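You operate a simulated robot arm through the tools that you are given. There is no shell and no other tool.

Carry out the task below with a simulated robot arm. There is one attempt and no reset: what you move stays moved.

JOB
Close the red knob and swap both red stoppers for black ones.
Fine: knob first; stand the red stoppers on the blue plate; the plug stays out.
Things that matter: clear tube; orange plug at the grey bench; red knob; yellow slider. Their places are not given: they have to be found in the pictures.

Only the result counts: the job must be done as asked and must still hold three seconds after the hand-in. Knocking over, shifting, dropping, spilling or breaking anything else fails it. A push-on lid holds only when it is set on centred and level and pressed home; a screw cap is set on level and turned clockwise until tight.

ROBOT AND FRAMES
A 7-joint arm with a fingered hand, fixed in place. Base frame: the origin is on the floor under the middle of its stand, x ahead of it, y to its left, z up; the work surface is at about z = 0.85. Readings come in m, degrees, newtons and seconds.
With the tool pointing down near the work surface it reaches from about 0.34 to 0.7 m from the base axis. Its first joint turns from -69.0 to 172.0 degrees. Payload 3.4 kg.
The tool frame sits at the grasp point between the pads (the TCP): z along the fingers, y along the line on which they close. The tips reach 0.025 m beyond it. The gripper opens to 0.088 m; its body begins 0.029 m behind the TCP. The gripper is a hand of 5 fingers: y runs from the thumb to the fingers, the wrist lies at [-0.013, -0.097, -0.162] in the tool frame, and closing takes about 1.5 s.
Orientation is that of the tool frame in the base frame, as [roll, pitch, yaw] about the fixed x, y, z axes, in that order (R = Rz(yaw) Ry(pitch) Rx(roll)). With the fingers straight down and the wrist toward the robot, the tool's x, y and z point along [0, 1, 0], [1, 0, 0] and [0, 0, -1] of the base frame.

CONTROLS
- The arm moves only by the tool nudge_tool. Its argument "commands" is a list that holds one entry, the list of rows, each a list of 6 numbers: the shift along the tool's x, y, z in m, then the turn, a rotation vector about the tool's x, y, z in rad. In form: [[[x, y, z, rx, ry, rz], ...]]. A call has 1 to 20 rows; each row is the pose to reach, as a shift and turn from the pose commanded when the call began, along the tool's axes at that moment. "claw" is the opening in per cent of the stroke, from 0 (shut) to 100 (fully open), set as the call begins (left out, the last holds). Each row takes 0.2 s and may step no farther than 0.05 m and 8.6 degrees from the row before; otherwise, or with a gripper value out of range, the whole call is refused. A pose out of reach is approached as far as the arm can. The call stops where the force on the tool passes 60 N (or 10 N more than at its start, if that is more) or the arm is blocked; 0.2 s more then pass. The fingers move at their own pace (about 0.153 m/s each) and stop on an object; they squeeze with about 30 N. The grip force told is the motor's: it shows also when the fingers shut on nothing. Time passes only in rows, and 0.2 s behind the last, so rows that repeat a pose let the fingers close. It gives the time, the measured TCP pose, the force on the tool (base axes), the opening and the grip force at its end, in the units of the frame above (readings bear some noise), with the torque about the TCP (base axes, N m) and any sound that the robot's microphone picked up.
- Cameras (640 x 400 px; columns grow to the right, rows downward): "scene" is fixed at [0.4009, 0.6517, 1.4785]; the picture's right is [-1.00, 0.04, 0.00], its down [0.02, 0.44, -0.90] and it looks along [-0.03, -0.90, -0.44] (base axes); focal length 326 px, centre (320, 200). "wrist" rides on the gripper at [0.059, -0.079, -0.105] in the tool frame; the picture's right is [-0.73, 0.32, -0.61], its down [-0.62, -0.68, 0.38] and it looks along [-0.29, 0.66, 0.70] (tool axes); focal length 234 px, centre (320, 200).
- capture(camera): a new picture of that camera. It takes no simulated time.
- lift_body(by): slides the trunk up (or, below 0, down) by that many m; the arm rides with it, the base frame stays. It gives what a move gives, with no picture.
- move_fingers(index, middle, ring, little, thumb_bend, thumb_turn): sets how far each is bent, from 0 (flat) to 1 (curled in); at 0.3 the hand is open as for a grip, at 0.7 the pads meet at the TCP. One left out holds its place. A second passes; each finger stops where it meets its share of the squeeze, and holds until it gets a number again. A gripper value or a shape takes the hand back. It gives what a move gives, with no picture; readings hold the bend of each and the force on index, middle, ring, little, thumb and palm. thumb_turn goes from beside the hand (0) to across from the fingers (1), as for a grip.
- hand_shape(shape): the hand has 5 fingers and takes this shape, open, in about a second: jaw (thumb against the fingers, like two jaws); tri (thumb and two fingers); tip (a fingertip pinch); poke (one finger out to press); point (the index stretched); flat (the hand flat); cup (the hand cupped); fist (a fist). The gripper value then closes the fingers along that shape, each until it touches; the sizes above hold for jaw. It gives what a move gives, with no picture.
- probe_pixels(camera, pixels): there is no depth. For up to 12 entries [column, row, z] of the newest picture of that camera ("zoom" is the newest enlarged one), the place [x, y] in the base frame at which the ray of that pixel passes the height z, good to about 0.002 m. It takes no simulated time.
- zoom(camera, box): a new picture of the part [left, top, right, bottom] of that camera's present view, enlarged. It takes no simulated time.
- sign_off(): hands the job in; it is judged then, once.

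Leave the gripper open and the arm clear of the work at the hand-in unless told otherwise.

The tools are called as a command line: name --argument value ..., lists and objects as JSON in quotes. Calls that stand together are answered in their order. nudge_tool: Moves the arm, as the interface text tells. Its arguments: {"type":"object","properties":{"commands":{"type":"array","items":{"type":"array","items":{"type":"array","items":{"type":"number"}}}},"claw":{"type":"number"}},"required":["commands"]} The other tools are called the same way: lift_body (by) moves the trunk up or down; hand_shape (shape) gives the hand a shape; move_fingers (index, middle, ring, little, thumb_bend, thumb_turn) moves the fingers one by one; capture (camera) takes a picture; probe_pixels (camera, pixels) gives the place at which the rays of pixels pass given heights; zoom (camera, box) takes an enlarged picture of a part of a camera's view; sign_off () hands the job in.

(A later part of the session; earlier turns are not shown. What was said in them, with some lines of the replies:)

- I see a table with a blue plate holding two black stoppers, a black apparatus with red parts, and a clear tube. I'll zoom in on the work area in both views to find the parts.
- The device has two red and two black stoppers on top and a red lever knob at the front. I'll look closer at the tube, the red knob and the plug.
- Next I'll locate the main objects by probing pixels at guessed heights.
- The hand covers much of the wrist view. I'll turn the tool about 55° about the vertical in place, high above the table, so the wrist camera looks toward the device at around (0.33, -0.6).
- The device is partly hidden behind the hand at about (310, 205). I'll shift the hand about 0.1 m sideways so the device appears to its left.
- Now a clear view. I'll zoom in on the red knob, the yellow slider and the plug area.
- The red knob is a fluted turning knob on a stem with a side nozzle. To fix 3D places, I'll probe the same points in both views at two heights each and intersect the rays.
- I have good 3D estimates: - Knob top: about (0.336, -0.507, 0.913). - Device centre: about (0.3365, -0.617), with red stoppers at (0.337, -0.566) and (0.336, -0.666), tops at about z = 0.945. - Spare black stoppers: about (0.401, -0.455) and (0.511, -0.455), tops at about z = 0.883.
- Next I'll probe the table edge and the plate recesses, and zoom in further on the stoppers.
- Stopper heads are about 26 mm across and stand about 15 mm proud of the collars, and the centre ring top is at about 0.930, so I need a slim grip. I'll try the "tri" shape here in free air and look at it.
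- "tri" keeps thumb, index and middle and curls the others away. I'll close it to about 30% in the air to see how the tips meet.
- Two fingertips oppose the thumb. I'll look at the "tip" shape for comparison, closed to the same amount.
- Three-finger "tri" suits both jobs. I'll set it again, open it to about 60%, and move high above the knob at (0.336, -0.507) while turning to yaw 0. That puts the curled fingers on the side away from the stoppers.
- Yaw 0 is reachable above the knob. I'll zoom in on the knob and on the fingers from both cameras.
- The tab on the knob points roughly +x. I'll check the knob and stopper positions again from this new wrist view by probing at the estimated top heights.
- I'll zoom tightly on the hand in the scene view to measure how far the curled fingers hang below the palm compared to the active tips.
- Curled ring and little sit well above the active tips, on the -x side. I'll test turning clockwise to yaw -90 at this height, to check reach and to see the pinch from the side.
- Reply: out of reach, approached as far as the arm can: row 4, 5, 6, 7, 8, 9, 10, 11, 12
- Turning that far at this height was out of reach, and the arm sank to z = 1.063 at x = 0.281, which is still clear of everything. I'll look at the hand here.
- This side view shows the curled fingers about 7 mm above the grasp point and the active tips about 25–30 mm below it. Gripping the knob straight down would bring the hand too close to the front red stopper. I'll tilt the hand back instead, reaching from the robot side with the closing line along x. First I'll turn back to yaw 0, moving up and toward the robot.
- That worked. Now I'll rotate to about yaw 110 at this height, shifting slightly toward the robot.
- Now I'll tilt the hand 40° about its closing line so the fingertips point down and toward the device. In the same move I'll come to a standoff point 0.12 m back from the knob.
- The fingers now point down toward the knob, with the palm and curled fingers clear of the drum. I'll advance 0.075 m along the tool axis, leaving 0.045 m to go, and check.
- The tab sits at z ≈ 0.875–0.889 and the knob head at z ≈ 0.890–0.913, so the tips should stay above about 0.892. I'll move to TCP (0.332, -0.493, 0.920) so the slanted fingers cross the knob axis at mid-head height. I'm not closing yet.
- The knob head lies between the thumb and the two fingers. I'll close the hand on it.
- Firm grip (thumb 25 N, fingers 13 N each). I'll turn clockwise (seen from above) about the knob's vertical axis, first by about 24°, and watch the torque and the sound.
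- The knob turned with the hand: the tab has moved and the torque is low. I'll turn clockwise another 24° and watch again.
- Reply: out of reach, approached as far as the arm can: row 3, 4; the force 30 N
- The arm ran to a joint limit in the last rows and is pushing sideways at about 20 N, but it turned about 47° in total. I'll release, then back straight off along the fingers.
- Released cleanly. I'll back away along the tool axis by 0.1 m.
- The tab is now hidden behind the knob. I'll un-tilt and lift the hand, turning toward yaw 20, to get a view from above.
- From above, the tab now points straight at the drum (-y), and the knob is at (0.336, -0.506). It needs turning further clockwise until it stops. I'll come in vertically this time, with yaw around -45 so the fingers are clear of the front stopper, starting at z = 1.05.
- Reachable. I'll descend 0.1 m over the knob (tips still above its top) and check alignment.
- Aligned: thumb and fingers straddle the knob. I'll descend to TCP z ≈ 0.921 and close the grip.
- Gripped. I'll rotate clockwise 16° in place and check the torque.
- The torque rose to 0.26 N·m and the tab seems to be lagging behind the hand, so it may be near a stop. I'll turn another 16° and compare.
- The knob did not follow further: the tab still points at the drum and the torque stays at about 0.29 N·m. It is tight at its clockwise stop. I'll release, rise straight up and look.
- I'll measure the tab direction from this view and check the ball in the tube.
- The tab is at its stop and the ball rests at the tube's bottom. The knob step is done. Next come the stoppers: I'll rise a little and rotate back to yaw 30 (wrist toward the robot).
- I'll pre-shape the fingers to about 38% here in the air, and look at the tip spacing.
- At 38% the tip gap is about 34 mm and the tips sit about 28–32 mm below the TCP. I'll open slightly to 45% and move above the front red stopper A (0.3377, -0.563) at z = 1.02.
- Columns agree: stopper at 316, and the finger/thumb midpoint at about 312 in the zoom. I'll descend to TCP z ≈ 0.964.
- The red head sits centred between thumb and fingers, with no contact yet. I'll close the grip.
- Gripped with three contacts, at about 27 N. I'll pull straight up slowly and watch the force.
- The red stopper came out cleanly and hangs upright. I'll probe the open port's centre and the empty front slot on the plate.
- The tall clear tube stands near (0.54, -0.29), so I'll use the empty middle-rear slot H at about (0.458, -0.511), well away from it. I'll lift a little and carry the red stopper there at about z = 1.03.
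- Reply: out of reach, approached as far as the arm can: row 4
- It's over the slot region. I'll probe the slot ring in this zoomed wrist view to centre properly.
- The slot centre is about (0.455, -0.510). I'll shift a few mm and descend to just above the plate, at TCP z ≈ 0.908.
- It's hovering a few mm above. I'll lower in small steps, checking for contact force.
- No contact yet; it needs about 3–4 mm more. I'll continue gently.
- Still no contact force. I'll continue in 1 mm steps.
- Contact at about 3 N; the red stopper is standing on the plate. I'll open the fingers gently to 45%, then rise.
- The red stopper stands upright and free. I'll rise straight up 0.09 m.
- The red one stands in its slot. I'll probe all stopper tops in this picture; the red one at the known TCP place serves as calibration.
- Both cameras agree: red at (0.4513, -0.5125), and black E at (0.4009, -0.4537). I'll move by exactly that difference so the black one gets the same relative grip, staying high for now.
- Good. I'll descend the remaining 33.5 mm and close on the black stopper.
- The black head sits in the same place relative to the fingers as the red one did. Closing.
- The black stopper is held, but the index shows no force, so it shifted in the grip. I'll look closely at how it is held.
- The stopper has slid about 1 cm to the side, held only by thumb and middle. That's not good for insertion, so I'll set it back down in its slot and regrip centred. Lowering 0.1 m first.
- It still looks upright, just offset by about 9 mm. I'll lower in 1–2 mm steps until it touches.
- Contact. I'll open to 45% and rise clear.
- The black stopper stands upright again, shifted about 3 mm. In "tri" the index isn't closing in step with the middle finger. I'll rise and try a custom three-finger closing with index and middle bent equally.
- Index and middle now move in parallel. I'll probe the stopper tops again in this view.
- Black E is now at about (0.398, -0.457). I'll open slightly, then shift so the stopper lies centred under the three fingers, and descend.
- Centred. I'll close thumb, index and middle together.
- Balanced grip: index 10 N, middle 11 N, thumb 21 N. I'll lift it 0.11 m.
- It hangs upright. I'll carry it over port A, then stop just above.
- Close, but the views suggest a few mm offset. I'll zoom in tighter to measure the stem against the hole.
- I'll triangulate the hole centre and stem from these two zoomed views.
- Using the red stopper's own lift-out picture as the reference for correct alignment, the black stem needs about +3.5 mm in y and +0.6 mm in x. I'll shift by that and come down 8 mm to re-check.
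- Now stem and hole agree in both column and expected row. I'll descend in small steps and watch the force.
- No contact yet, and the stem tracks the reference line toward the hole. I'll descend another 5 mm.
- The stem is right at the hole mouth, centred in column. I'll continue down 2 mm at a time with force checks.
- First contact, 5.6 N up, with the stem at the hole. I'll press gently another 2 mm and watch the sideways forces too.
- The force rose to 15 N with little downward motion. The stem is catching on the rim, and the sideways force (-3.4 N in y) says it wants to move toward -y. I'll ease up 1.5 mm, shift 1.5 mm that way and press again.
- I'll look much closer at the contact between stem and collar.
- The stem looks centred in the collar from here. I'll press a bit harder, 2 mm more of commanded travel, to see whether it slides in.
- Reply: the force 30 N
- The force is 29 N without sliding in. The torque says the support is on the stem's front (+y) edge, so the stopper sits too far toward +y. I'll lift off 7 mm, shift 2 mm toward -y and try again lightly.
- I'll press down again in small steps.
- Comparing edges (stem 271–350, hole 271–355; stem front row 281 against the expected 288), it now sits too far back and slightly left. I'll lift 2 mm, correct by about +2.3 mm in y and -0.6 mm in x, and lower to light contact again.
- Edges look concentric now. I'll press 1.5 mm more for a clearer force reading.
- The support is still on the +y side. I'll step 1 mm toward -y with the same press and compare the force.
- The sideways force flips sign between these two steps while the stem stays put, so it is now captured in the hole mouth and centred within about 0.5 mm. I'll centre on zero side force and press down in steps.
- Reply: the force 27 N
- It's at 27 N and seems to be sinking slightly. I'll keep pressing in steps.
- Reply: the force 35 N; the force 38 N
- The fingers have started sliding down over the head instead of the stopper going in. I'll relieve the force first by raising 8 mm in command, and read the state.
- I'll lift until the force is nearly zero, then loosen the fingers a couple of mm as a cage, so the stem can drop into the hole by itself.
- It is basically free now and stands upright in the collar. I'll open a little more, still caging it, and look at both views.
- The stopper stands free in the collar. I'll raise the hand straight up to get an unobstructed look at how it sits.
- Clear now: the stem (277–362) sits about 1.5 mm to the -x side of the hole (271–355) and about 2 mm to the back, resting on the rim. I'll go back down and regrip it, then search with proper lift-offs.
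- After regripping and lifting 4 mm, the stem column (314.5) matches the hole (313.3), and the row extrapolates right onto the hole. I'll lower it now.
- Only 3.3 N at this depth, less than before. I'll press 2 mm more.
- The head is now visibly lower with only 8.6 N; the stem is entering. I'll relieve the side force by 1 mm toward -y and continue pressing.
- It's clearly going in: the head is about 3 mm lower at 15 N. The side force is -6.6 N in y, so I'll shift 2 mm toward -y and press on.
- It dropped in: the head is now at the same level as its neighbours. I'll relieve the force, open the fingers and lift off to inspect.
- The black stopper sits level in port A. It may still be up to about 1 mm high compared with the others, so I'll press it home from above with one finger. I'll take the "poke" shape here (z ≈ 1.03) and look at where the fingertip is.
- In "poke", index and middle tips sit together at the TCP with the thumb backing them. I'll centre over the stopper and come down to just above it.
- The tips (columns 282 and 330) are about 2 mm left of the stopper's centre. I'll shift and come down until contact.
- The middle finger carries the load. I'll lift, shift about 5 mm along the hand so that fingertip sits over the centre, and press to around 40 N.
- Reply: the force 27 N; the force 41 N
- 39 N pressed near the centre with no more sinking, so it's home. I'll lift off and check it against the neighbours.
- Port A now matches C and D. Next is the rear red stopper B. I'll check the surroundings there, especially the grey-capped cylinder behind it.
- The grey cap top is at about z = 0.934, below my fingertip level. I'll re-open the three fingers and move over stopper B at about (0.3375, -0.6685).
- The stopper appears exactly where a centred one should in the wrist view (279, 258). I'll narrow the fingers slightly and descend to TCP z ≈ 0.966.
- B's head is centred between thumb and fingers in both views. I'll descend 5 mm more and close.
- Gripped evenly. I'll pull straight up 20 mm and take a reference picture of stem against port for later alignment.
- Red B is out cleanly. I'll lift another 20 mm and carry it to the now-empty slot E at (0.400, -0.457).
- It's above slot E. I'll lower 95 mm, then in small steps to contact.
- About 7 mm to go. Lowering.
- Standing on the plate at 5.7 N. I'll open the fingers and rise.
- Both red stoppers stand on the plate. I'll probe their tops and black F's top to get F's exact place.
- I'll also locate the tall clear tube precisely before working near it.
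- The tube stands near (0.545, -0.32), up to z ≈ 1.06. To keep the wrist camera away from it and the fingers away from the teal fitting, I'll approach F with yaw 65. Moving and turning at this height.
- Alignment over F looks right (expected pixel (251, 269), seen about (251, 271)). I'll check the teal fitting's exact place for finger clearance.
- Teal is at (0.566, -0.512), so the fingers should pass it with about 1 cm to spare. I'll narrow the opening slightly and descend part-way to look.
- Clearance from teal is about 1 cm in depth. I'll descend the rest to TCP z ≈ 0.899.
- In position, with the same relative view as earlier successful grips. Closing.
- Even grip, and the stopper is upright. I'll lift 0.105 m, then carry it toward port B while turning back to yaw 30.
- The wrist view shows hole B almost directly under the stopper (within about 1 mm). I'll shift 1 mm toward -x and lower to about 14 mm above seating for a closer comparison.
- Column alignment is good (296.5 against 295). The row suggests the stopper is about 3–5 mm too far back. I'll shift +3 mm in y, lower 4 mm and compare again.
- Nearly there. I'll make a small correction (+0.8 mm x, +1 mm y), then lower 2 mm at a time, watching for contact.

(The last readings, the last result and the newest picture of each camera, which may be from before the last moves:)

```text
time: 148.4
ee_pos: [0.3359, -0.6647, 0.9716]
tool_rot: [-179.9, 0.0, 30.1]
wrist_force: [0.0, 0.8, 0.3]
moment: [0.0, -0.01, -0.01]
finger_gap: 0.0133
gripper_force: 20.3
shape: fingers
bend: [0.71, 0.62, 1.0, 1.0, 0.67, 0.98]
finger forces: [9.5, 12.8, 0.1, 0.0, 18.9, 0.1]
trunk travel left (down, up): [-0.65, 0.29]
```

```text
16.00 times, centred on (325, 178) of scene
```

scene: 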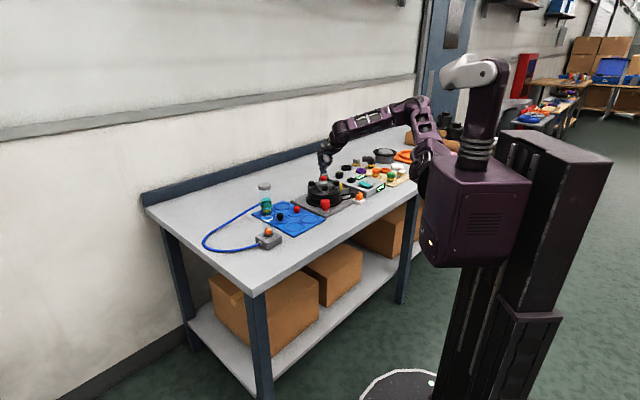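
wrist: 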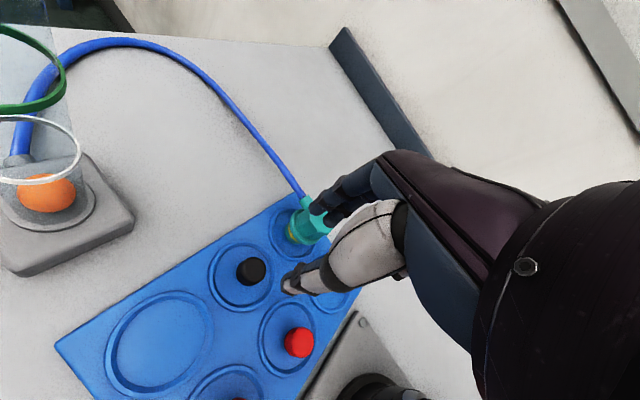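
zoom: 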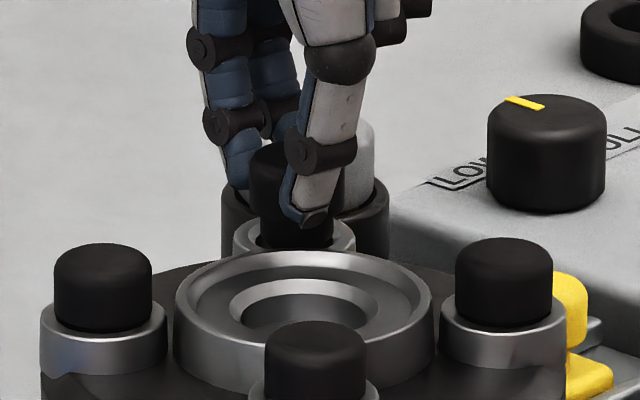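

No contact yet, and the stem is at the hole mouth, centred at column 296 against 295. Continuing down.

nudge_tool --commands '[[[0, 0, 0.001, 0, 0, 0], [0, 0, 0.002, 0, 0, 0], [0, 0, 0.002, 0, 0, 0]]]'

nudge_tool --commands '[[[0, 0, 0.001, 0, 0, 0], [0, 0, 0.002, 0, 0, 0], [0, 0, 0.002, 0, 0, 0]]]'

zoom --camera "scene" --box '[313, 166, 337, 190]'

zoom --camera "wrist" --box '[250, 190, 330, 270]'

```text
time: 149.2
ee_pos: [0.3352, -0.6646, 0.9697]
tool_rot: [180.0, 0.0, 30.1]
wrist_force: [0.9, -2.2, 6.0]
moment: [-0.09, -0.03, -0.03]
finger_gap: 0.0131
gripper_force: 22.5
shape: fingers
bend: [0.71, 0.62, 1.0, 1.0, 0.67, 0.98]
finger forces: [10.4, 14.5, 0.0, 0.1, 19.0, 0.0]
trunk travel left (down, up): [-0.65, 0.29]
```

```text
time: 150.0
ee_pos: [0.3351, -0.6638, 0.9695]
tool_rot: [179.8, -0.1, 30.0]
wrist_force: [0.8, -4.7, 13.4]
moment: [-0.1, -0.05, 0.01]
finger_gap: 0.0129
gripper_force: 23.5
shape: fingers
bend: [0.71, 0.61, 1.0, 1.0, 0.69, 0.98]
finger forces: [11.1, 15.9, 0.1, 0.0, 19.4, 0.0]
trunk travel left (down, up): [-0.65, 0.29]
```

```text
16.00 times, centred on (325, 178) of scene
```

zoom: 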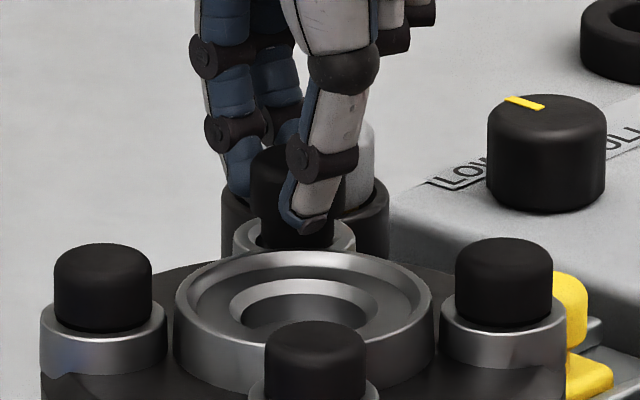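

```text
5.00 times, centred on (290, 230) of wrist
```

zoom: 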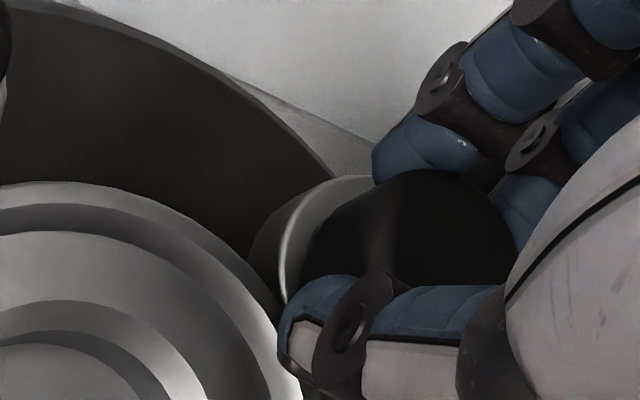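

Contact, with a -y side force again (the same signature as port A before it went in). I'll lift off, shift 1 mm toward -y and press to the same depth to compare.

nudge_tool --commands '[[[0, 0, -0.0045, 0, 0, 0], [-0.0005, 0.0009, -0.0045, 0, 0, 0], [-0.0005, 0.0009, -0.002, 0, 0, 0], [-0.0005, 0.0009, 0, 0, 0, 0], [-0.0005, 0.0009, 0, 0, 0, 0]]]'

nudge_tool --commands '[[[0, 0, -0.0045, 0, 0, 0], [-0.0005, 0.0009, -0.0045, 0, 0, 0], [-0.0005, 0.0009, -0.002, 0, 0, 0], [-0.0005, 0.0009, 0, 0, 0, 0], [-0.0005, 0.0009, 0, 0, 0, 0]]]'

zoom --camera "scene" --box '[313, 166, 337, 190]'

```text
time: 151.2
ee_pos: [0.3354, -0.6639, 0.9688]
tool_rot: [179.8, 0.0, 30.0]
wrist_force: [-1.2, 0.2, 11.2]
moment: [0.03, -0.02, 0.0]
finger_gap: 0.013
gripper_force: 22.1
shape: fingers
bend: [0.71, 0.61, 1.0, 1.0, 0.69, 0.97]
finger forces: [10.2, 13.7, 0.0, 0.0, 21.0, 0.0]
trunk travel left (down, up): [-0.65, 0.29]
```

```text
time: 152.4
ee_pos: [0.3342, -0.667, 0.9674]
tool_rot: [179.9, 0.1, 30.0]
wrist_force: [-1.0, -3.1, 6.8]
moment: [-0.08, 0.02, -0.01]
finger_gap: 0.0126
gripper_force: 21.8
shape: fingers
bend: [0.71, 0.61, 1.0, 1.0, 0.69, 0.97]
finger forces: [10.8, 15.3, 0.1, 0.0, 18.7, 0.0]
trunk travel left (down, up): [-0.65, 0.29]
```

```text
16.00 times, centred on (325, 178) of scene
```

zoom: 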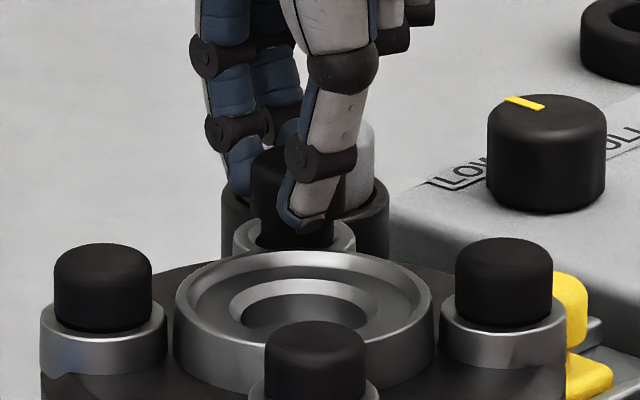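

The force dropped to 6.8 N at the same depth, so the stem is starting to enter. I'll continue: a bit further toward -y and pressing.

nudge_tool --commands '[[[-0.0003, 0.0005, 0, 0, 0, 0], [-0.0005, 0.0009, 0.001, 0, 0, 0], [-0.0005, 0.0009, 0.002, 0, 0, 0], [-0.0005, 0.0009, 0.002, 0, 0, 0]]]'

nudge_tool --commands '[[[0, 0, 0.001, 0, 0, 0], [0, 0, 0.002, 0, 0, 0], [0, 0, 0.002, 0, 0, 0]]]'

zoom --camera "scene" --box '[313, 166, 337, 190]'

```text
time: 153.4
ee_pos: [0.3349, -0.6663, 0.9675]
tool_rot: [179.8, -0.1, 30.0]
wrist_force: [-1.2, -3.4, 12.2]
moment: [-0.05, 0.0, 0.0]
finger_gap: 0.0122
gripper_force: 22.9
shape: fingers
bend: [0.71, 0.61, 1.0, 1.0, 0.69, 0.97]
finger forces: [10.5, 15.8, 0.1, 0.0, 19.2, 0.0]
trunk travel left (down, up): [-0.65, 0.29]
```

```text
time: 154.2
ee_pos: [0.3349, -0.6665, 0.966]
tool_rot: [179.9, -0.1, 30.0]
wrist_force: [0.1, -7.0, 19.1]
moment: [-0.14, -0.04, -0.06]
finger_gap: 0.0124
gripper_force: 24.1
shape: fingers
bend: [0.71, 0.61, 1.0, 1.0, 0.71, 0.97]
finger forces: [11.7, 17.5, 0.1, 0.0, 19.4, 0.0]
trunk travel left (down, up): [-0.65, 0.29]
```

```text
16.00 times, centred on (325, 178) of scene
```

zoom: 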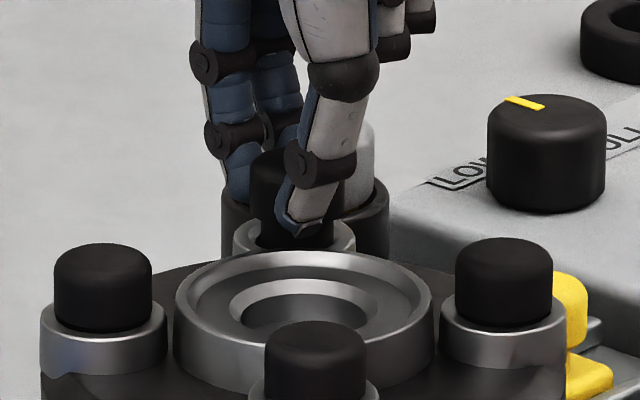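

Side force is -7 N. As with port A, I'll shift 2 mm toward -y while holding the press.

nudge_tool --commands '[[[-0.0005, 0.0009, 0, 0, 0, 0], [-0.001, 0.0018, 0, 0, 0, 0], [-0.001, 0.0018, 0.001, 0, 0, 0], [-0.001, 0.0018, 0.001, 0, 0, 0]]]'

zoom --camera "scene" --box '[313, 166, 337, 190]'

zoom --camera "wrist" --box '[250, 190, 330, 270]'

```text
time: 155.2
ee_pos: [0.336, -0.6679, 0.9624]
tool_rot: [-179.9, 0.0, 30.0]
wrist_force: [-0.2, -1.1, 10.4]
moment: [0.1, -0.04, -0.01]
finger_gap: 0.0126
gripper_force: 26.7
shape: fingers
bend: [0.71, 0.61, 1.0, 1.0, 0.72, 0.97]
finger forces: [11.1, 14.4, 0.0, 0.0, 28.1, 0.1]
trunk travel left (down, up): [-0.65, 0.29]
```

```text
16.00 times, centred on (325, 178) of scene
```

zoom: 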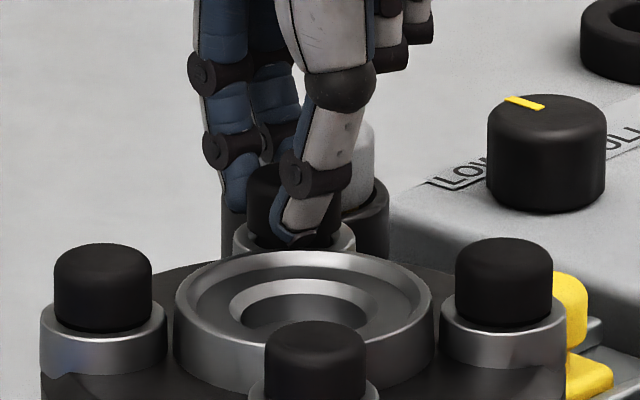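

```text
5.00 times, centred on (290, 230) of wrist
```

zoom: 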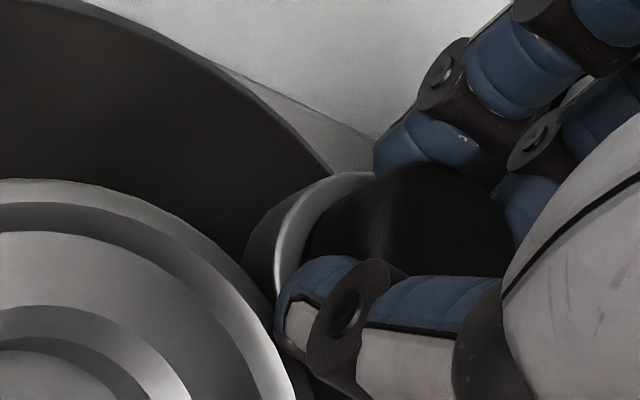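

It dropped about 5 mm into port B. I'll loosen the fingers slightly first, rise a few mm, then open fully and lift clear.

move_fingers --index 0.54 --middle 0.54 --thumb_bend 0.62

nudge_tool --commands '[[[0, 0, -0.003, 0, 0, 0], [0, 0, -0.008, 0, 0, 0], [0, 0, -0.008, 0, 0, 0]]]'

zoom --camera "scene" --box '[313, 166, 337, 190]'

```text
time: 156.2
ee_pos: [0.3364, -0.6685, 0.963]
tool_rot: [180.0, -0.1, 30.0]
wrist_force: [3.6, 3.5, 9.7]
moment: [0.21, -0.1, -0.07]
finger_gap: 0.0204
gripper_force: 8.4
shape: fingers
bend: [0.54, 0.54, 1.0, 1.0, 0.66, 0.98]
finger forces: [0.0, 0.0, 0.1, 0.1, 16.2, 0.0]
trunk travel left (down, up): [-0.65, 0.29]
```

```text
time: 157.0
ee_pos: [0.3357, -0.6698, 0.9696]
tool_rot: [-179.9, -0.1, 30.0]
wrist_force: [0.0, 1.1, -0.5]
moment: [0.04, -0.01, 0.02]
finger_gap: 0.0248
gripper_force: 0.8
shape: fingers
bend: [0.54, 0.54, 1.0, 1.0, 0.61, 1.0]
finger forces: [0.1, 0.0, 0.0, 0.0, 0.6, 0.0]
trunk travel left (down, up): [-0.65, 0.29]
```

```text
16.00 times, centred on (325, 178) of scene
```

zoom: 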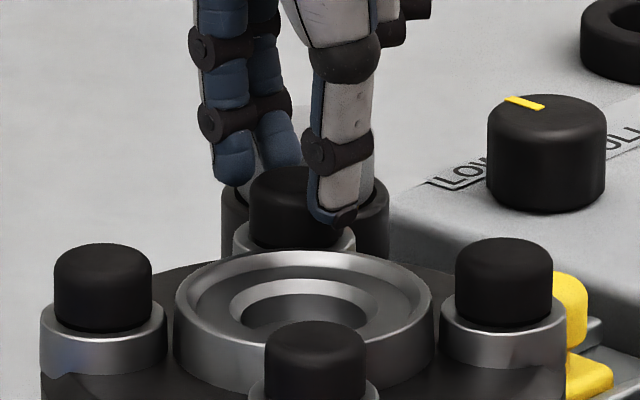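

It stays in the port. I'll open wider and lift clear, then inspect.

move_fingers --index 0.46 --middle 0.46 --thumb_bend 0.52

nudge_tool --commands '[[[0, 0, -0.01, 0, 0, 0], [0, 0, -0.03, 0, 0, 0], [0, 0, -0.04, 0, 0, 0], [0, 0, -0.04, 0, 0, 0]]]'

zoom --camera "scene" --box '[313, 170, 337, 194]'

zoom --camera "wrist" --box '[220, 180, 340, 300]'

```text
time: 158.0
ee_pos: [0.3371, -0.6697, 0.97]
tool_rot: [-180.0, 0.0, 29.9]
wrist_force: [0.1, 0.1, 0.0]
moment: [0.0, -0.01, -0.01]
finger_gap: 0.043
gripper_force: 0.1
shape: fingers
bend: [0.46, 0.46, 1.0, 1.0, 0.52, 1.0]
finger forces: [0.0, 0.1, 0.0, 0.1, 0.0, 0.1]
trunk travel left (down, up): [-0.65, 0.29]
```

```text
time: 159.0
ee_pos: [0.3362, -0.6701, 1.009]
tool_rot: [180.0, 0.0, 30.1]
wrist_force: [-0.6, -0.4, 0.8]
moment: [0.01, -0.02, -0.01]
finger_gap: 0.0433
gripper_force: 0.1
shape: fingers
bend: [0.46, 0.46, 1.0, 1.0, 0.52, 1.0]
finger forces: [0.0, 0.0, 0.0, 0.0, 0.0, 0.0]
trunk travel left (down, up): [-0.65, 0.29]
```

```text
16.00 times, centred on (325, 182) of scene
```

zoom: 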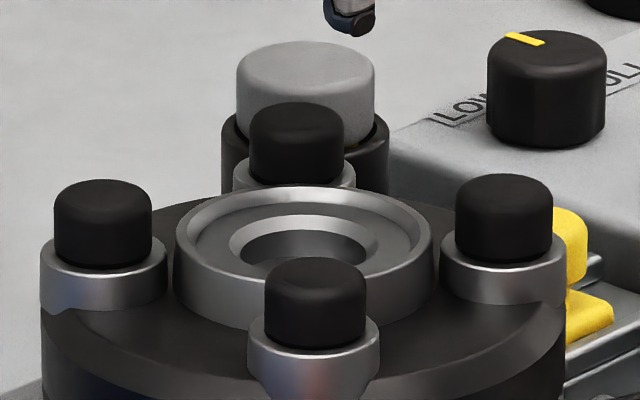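

```text
3.33 times, centred on (280, 240) of wrist
```

zoom: 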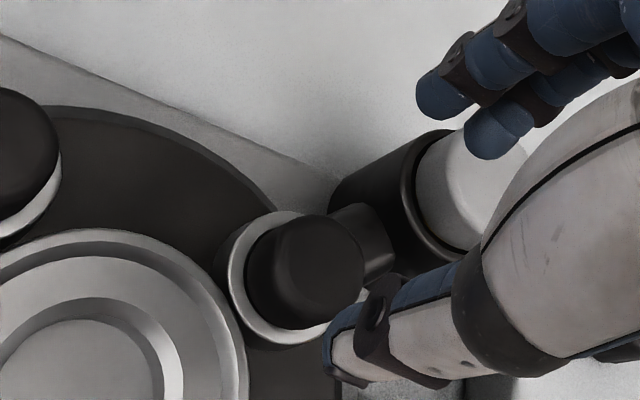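

Port B looks seated, with its top at the same relative height the red one had. I'll press it home to be sure, with the "poke" shape as before.

hand_shape --shape "poke"

nudge_tool --commands '[[[0.0061, -0.0005, 0, 0, 0, 0], [0.0061, -0.0005, 0.015, 0, 0, 0], [0.0061, -0.0005, 0.028, 0, 0, 0], [0.0061, -0.0005, 0.031, 0, 0, 0], [0.0061, -0.0005, 0.031, 0, 0, 0]]]'

zoom --camera "scene" --box '[313, 166, 337, 190]'

zoom --camera "wrist" --box '[250, 160, 370, 280]'

```text
time: 159.9
ee_pos: [0.337, -0.6695, 1.009]
tool_rot: [179.9, 0.0, 30.0]
wrist_force: [-0.5, -0.6, 0.7]
moment: [0.0, -0.02, 0.02]
finger_gap: 0.0
gripper_force: 0.1
shape: poke
bend: [0.7, 0.7, 0.99, 0.99, 1.0, 1.0]
finger forces: [0.1, 0.0, 0.0, 0.0, 0.1, 0.0]
trunk travel left (down, up): [-0.65, 0.29]
```

```text
time: 161.1
ee_pos: [0.3403, -0.666, 0.9792]
tool_rot: [180.0, -0.1, 30.0]
wrist_force: [0.5, -0.6, 0.8]
moment: [0.03, 0.01, -0.03]
finger_gap: 0.0001
gripper_force: 0.1
shape: poke
bend: [0.7, 0.7, 0.99, 0.99, 1.0, 1.0]
finger forces: [0.1, 0.0, 0.0, 0.0, 0.0, 0.1]
trunk travel left (down, up): [-0.65, 0.29]
```

```text
16.00 times, centred on (325, 178) of scene
```

zoom: 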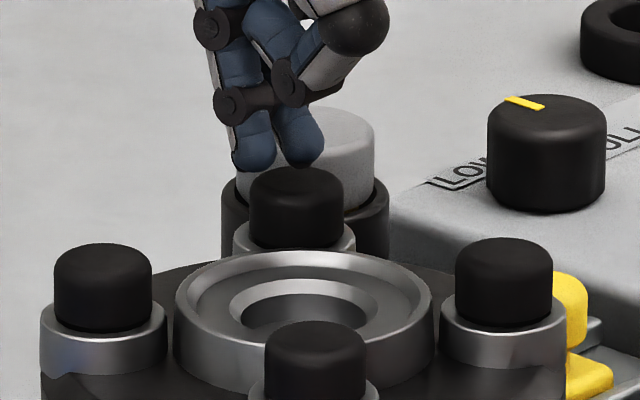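

```text
3.33 times, centred on (310, 220) of wrist
```

zoom: 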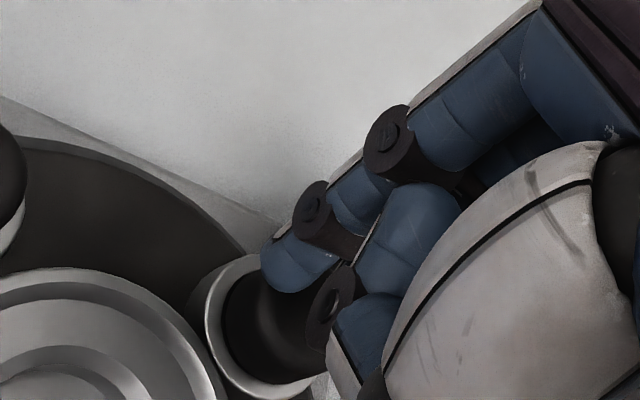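

The fingertip is a few mm too far back; I'll shift +3 mm in y, then press down in steps.

nudge_tool --commands '[[[0.0015, -0.0026, 0, 0, 0, 0], [0.0015, -0.0026, 0.003, 0, 0, 0], [0.0015, -0.0026, 0.006, 0, 0, 0], [0.0015, -0.0026, 0.006, 0, 0, 0]]]'

nudge_tool --commands '[[[0, 0, 0.002, 0, 0, 0], [0, 0, 0.003, 0, 0, 0], [0, 0, 0.003, 0, 0, 0]]]'

nudge_tool --commands '[[[0, 0, 0.001, 0, 0, 0], [0, 0, 0.002, 0, 0, 0], [0, 0, 0.002, 0, 0, 0]]]'

zoom --camera "scene" --box '[313, 166, 337, 190]'

```text
time: 162.1
ee_pos: [0.3418, -0.6639, 0.9736]
tool_rot: [179.9, 0.0, 30.0]
wrist_force: [0.8, -1.4, 5.0]
moment: [-0.05, 0.04, 0.01]
finger_gap: 0.0
gripper_force: 0.0
shape: poke
bend: [0.7, 0.7, 0.99, 0.99, 1.0, 1.0]
finger forces: [0.1, 4.8, 0.1, 0.1, 0.0, 0.0]
trunk travel left (down, up): [-0.65, 0.29]
```

```text
time: 162.9
ee_pos: [0.3417, -0.6637, 0.9746]
tool_rot: [179.6, 0.0, 30.0]
wrist_force: [1.9, -6.8, 21.6]
moment: [-0.26, 0.16, 0.08]
finger_gap: 0.0002
gripper_force: 0.0
shape: poke
bend: [0.7, 0.7, 0.99, 0.99, 1.0, 1.0]
finger forces: [0.0, 21.2, 0.1, 0.1, 0.1, 0.0]
trunk travel left (down, up): [-0.65, 0.29]
```

```text
time: 163.7
ee_pos: [0.3395, -0.6615, 0.9726]
tool_rot: [179.4, -0.1, 30.2]
wrist_force: [7.0, -14.5, 35.4]
moment: [-0.54, 0.2, 0.19]
finger_gap: 0.0
gripper_force: 0.0
shape: poke
bend: [0.7, 0.7, 0.99, 0.99, 1.0, 1.0]
finger forces: [0.0, 34.4, 0.0, 0.0, 0.0, 0.0]
trunk travel left (down, up): [-0.65, 0.29]
```

```text
16.00 times, centred on (325, 178) of scene
```

zoom: 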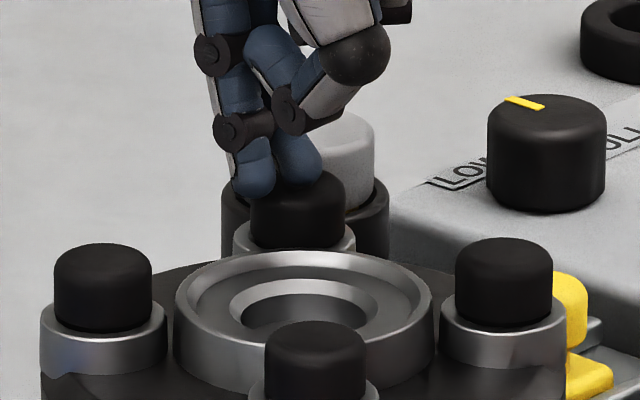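

Pressed at 35 N with no sinking. I'll lift off straight up and inspect everything.

nudge_tool --commands '[[[0, 0, -0.005, 0, 0, 0], [0, 0, -0.015, 0, 0, 0], [0, 0, -0.035, 0, 0, 0], [0, 0, -0.045, 0, 0, 0], [0, 0, -0.045, 0, 0, 0]]]'

zoom --camera "scene" --box '[313, 170, 337, 194]'

zoom --camera "wrist" --box '[180, 160, 340, 320]'

```text
time: 164.9
ee_pos: [0.3376, -0.6624, 1.0127]
tool_rot: [-180.0, -0.1, 30.0]
wrist_force: [-0.4, 0.4, 0.1]
moment: [-0.03, 0.0, -0.01]
finger_gap: 0.0001
gripper_force: 0.2
shape: poke
bend: [0.7, 0.7, 0.99, 0.99, 1.0, 1.0]
finger forces: [0.0, 0.0, 0.1, 0.1, 0.0, 0.0]
trunk travel left (down, up): [-0.65, 0.29]
```

```text
16.00 times, centred on (325, 182) of scene
```

zoom: 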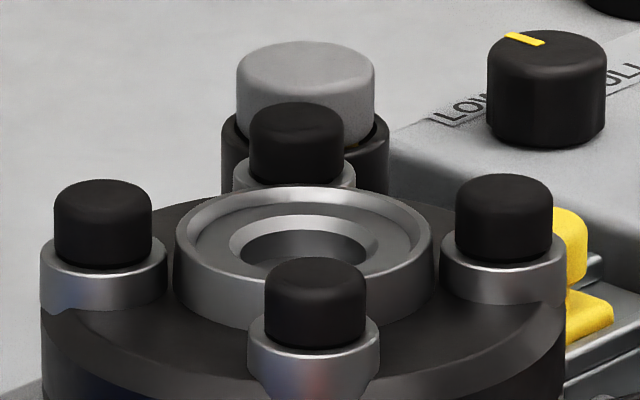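

```text
2.50 times, centred on (260, 240) of wrist
```

zoom: 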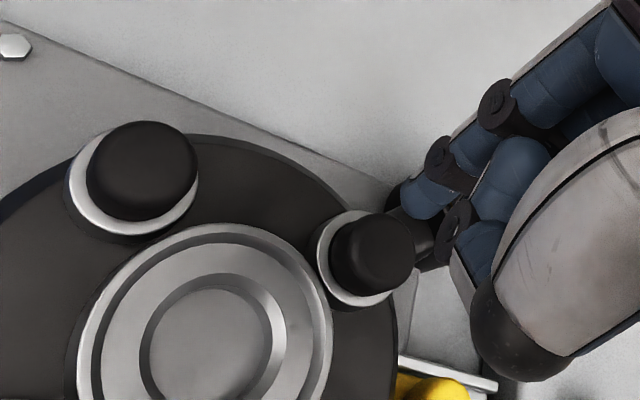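

All four ports now hold black stoppers, level with each other. I'll retreat: back toward the robot at safe height, then up, and open the hand.

nudge_tool --commands '[[[0, 0, -0.01, 0, 0, 0], [0.0185, -0.04, -0.015, 0, 0, 0], [0.037, -0.08, -0.025, 0, 0, 0], [0.0556, -0.12, -0.04, 0, 0, 0], [0.074, -0.16, -0.06, 0, 0, 0], [0.0927, -0.2, -0.08, 0, 0, 0], [0.0927, -0.22, -0.11, 0, 0, 0], [0.0927, -0.24, -0.14, 0, 0, 0], [0.0927, -0.24, -0.15, 0, 0, 0]]]'

hand_shape --shape "jaw"

capture --camera "scene"

capture --camera "wrist"

zoom --camera "scene" --box '[230, 140, 430, 265]'

```text
time: 166.9
ee_pos: [0.3334, -0.5573, 1.007]
tool_rot: [179.9, -0.5, 30.3]
wrist_force: [0.4, 1.0, 0.6]
moment: [-0.01, -0.02, 0.03]
finger_gap: 0.0
gripper_force: 0.1
shape: poke
bend: [0.7, 0.7, 0.99, 0.99, 1.0, 1.0]
finger forces: [0.0, 0.0, 0.1, 0.1, 0.0, 0.1]
out of reach, approached as far as the arm can: row 3, 4, 5, 6, 7, 8, 9
trunk travel left (down, up): [-0.65, 0.29]
```

```text
time: 167.8
ee_pos: [0.3341, -0.5575, 1.0063]
tool_rot: [179.9, -0.5, 30.4]
wrist_force: [0.8, 0.3, -0.3]
moment: [-0.01, 0.01, -0.01]
finger_gap: 0.088
gripper_force: 0.1
shape: jaw
bend: [0.3, 0.3, 0.3, 0.3, 0.3, 0.98]
finger forces: [0.1, 0.0, 0.1, 0.1, 0.1, 0.1]
trunk travel left (down, up): [-0.65, 0.29]
```

```text
taken
```

scene: 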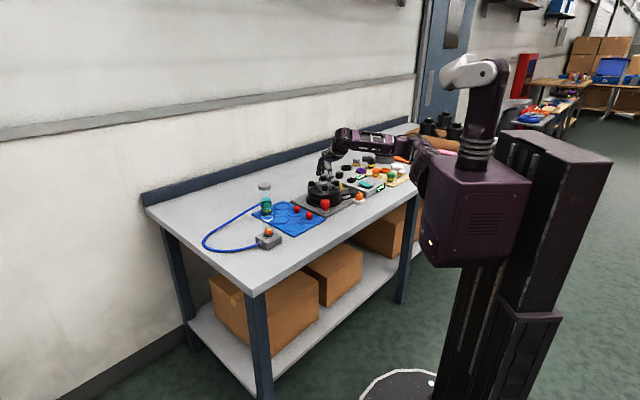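

```text
taken
```

wrist: 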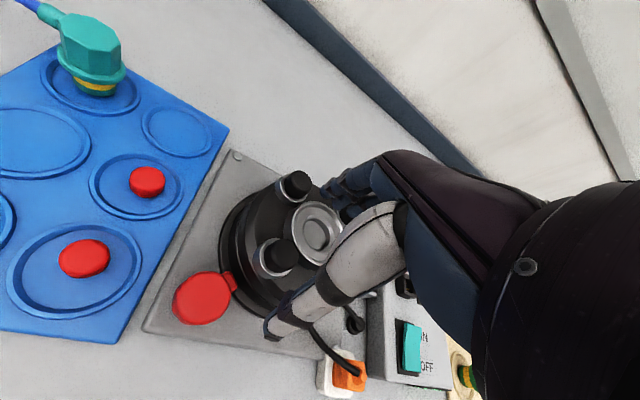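

```text
3.20 times, centred on (330, 202) of scene
```

zoom: 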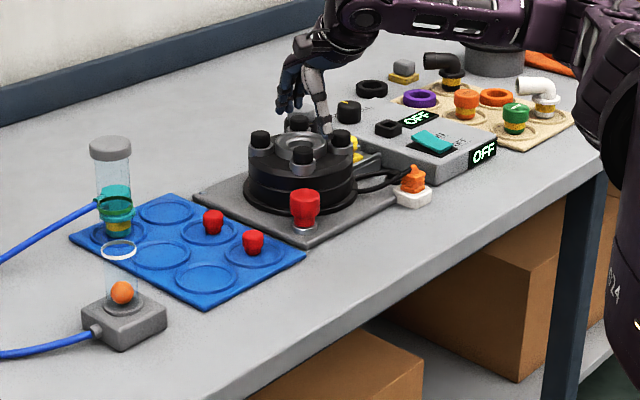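

Most of that retreat was out of reach in this arm posture, so the hand stopped at (0.334, -0.5575, 1.007), still clear above the device. I'll try small straight-up steps.

nudge_tool --commands '[[[0, 0, -0.01, 0, 0, 0], [0, 0, -0.02, 0, 0, 0], [0, 0, -0.03, 0, 0, 0]]]'

zoom --camera "scene" --box '[300, 90, 460, 210]'

```text
time: 168.6
ee_pos: [0.3375, -0.5715, 1.0146]
tool_rot: [180.0, -0.1, 30.1]
wrist_force: [0.8, 0.7, 0.0]
moment: [-0.02, 0.0, 0.02]
finger_gap: 0.0879
gripper_force: 0.1
shape: jaw
bend: [0.3, 0.3, 0.3, 0.3, 0.3, 0.98]
finger forces: [0.0, 0.0, 0.1, 0.1, 0.0, 0.0]
out of reach, approached as far as the arm can: row 1, 2, 3
trunk travel left (down, up): [-0.65, 0.29]
```

```text
3.33 times, centred on (380, 150) of scene
```

zoom: 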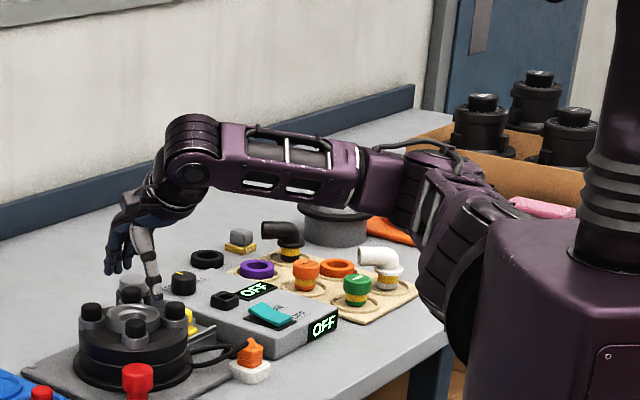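

The elbow is out to the side in this posture. Earlier I went from B to slot E at z ≈ 1.005 without trouble, so I'll follow that same route now.

nudge_tool --commands '[[[0.0, 0.0, 0.008, 0, 0, 0], [0.028, -0.017, 0.01, 0, 0, 0], [0.056, -0.034, 0.01, 0, 0, 0], [0.084, -0.051, 0.01, 0, 0, 0], [0.1114, -0.0679, 0.01, 0, 0, 0], [0.1114, -0.0679, 0.01, 0, 0, 0]]]'

zoom --camera "scene" --box '[260, 90, 460, 230]'

```text
time: 170.0
ee_pos: [0.3941, -0.4945, 0.9939]
tool_rot: [-179.7, -3.3, 31.9]
wrist_force: [0.2, 0.7, -0.3]
moment: [0.01, 0.04, -0.01]
finger_gap: 0.0882
gripper_force: 0.1
shape: jaw
bend: [0.3, 0.3, 0.3, 0.3, 0.3, 0.97]
finger forces: [0.0, 0.1, 0.0, 0.0, 0.0, 0.0]
out of reach, approached as far as the arm can: row 2, 3, 4, 5, 6
trunk travel left (down, up): [-0.65, 0.29]
```

```text
2.86 times, centred on (360, 160) of scene
```

zoom: 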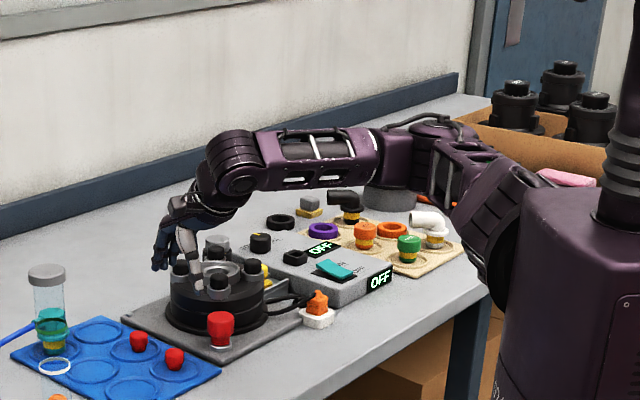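

This posture is at a joint limit. The trunk can lift the whole arm straight up with the joints fixed, so I'll raise it 0.2 m to clear the work safely.

lift_body --by 0.2

capture --camera "scene"

zoom --camera "scene" --box '[230, 140, 430, 265]'

```text
time: 172.2
ee_pos: [0.3954, -0.4928, 1.1933]
tool_rot: [-179.6, -3.2, 31.7]
wrist_force: [0.5, 0.4, 0.5]
moment: [0.01, -0.01, -0.03]
finger_gap: 0.0881
gripper_force: 0.1
shape: jaw
bend: [0.3, 0.3, 0.3, 0.3, 0.3, 0.97]
finger forces: [0.0, 0.1, 0.0, 0.0, 0.0, 0.0]
trunk travel left (down, up): [-0.85, 0.09]
```

```text
taken
```

scene: 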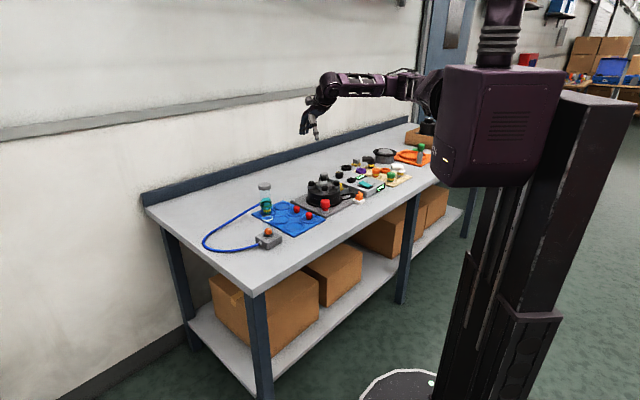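

```text
3.20 times, centred on (330, 202) of scene
```

zoom: 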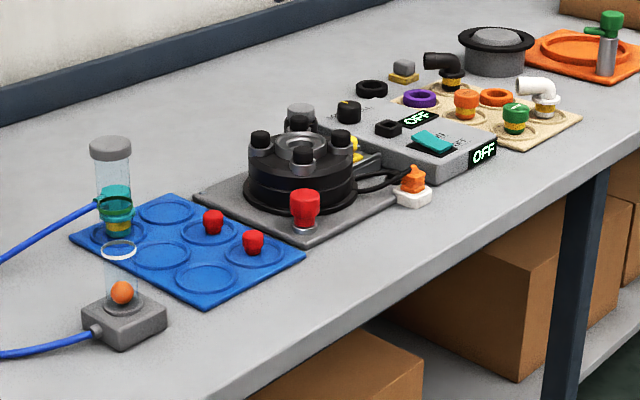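

The arm is now well clear above, and the scene looks right. I'll verify the knob, stoppers, plug and slider from the wrist camera here.

capture --camera "wrist"

zoom --camera "wrist" --box '[60, 120, 340, 340]'

zoom --camera "scene" --box '[300, 165, 375, 215]'

```text
taken
```

wrist: 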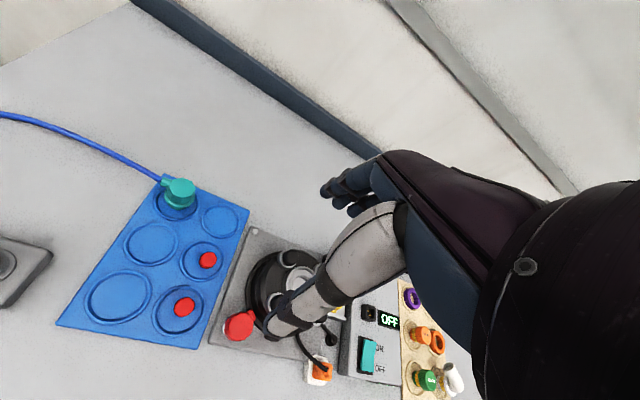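

```text
1.82 times, centred on (200, 230) of wrist
```

zoom: 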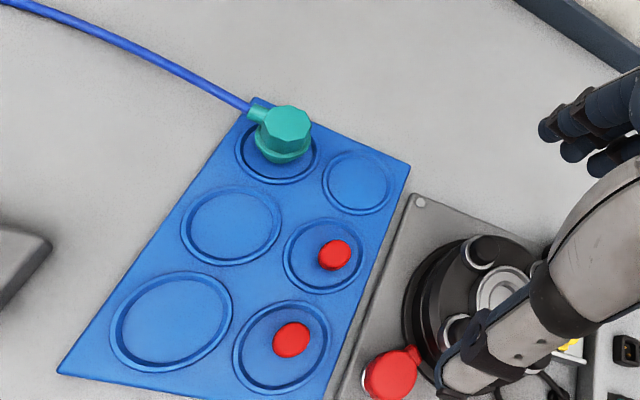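

```text
8.00 times, centred on (338, 190) of scene
```

zoom: 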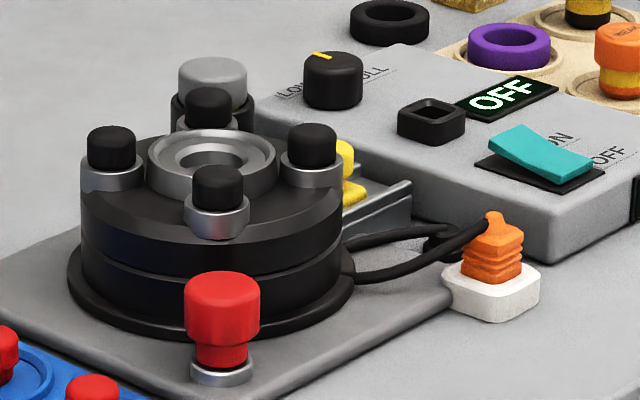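

Everything checks out:
- **Knob:** at its clockwise stop, tab pointing at the drum.
- **Stoppers:** all four ports hold level black stoppers, and both red stoppers stand upright on the blue plate.
- **Plug and slider:** the orange plug is still in its white holder and the yellow slider hasn't moved.
- **Arm:** the hand is open, about 0.2 m above the work.

I'm handing in the job.

sign_off

```text
The job is handed in.
```

I closed the red knob first, then swapped both red stoppers for black ones and handed the job in. No verdict came back.

- **Knob:** I turned it clockwise until it stopped. Its tab now points at the drum and would not move further, though there was no marking to confirm that this position is "closed".
- **Stoppers:** all four ports now hold level black stoppers. I pressed the two new ones down with about 35–40 N and neither sank any further.
- **Red stoppers:** both stand upright on the blue plate.
- **Plug and slider:** I did not touch either. The plug is still out, in its white holder, and the yellow slider looks unmoved.

**Extra contact:** the first black stopper caught on the rim, so I pressed it at up to 37 N and re-gripped it before it went in. A finger also pushed the centre ring sideways with about 14 N as I let go of it. Nothing had visibly moved afterwards.

The hand is open and about 0.2 m above the work. I raised the trunk 0.2 m to get there because the arm had reached a joint limit.
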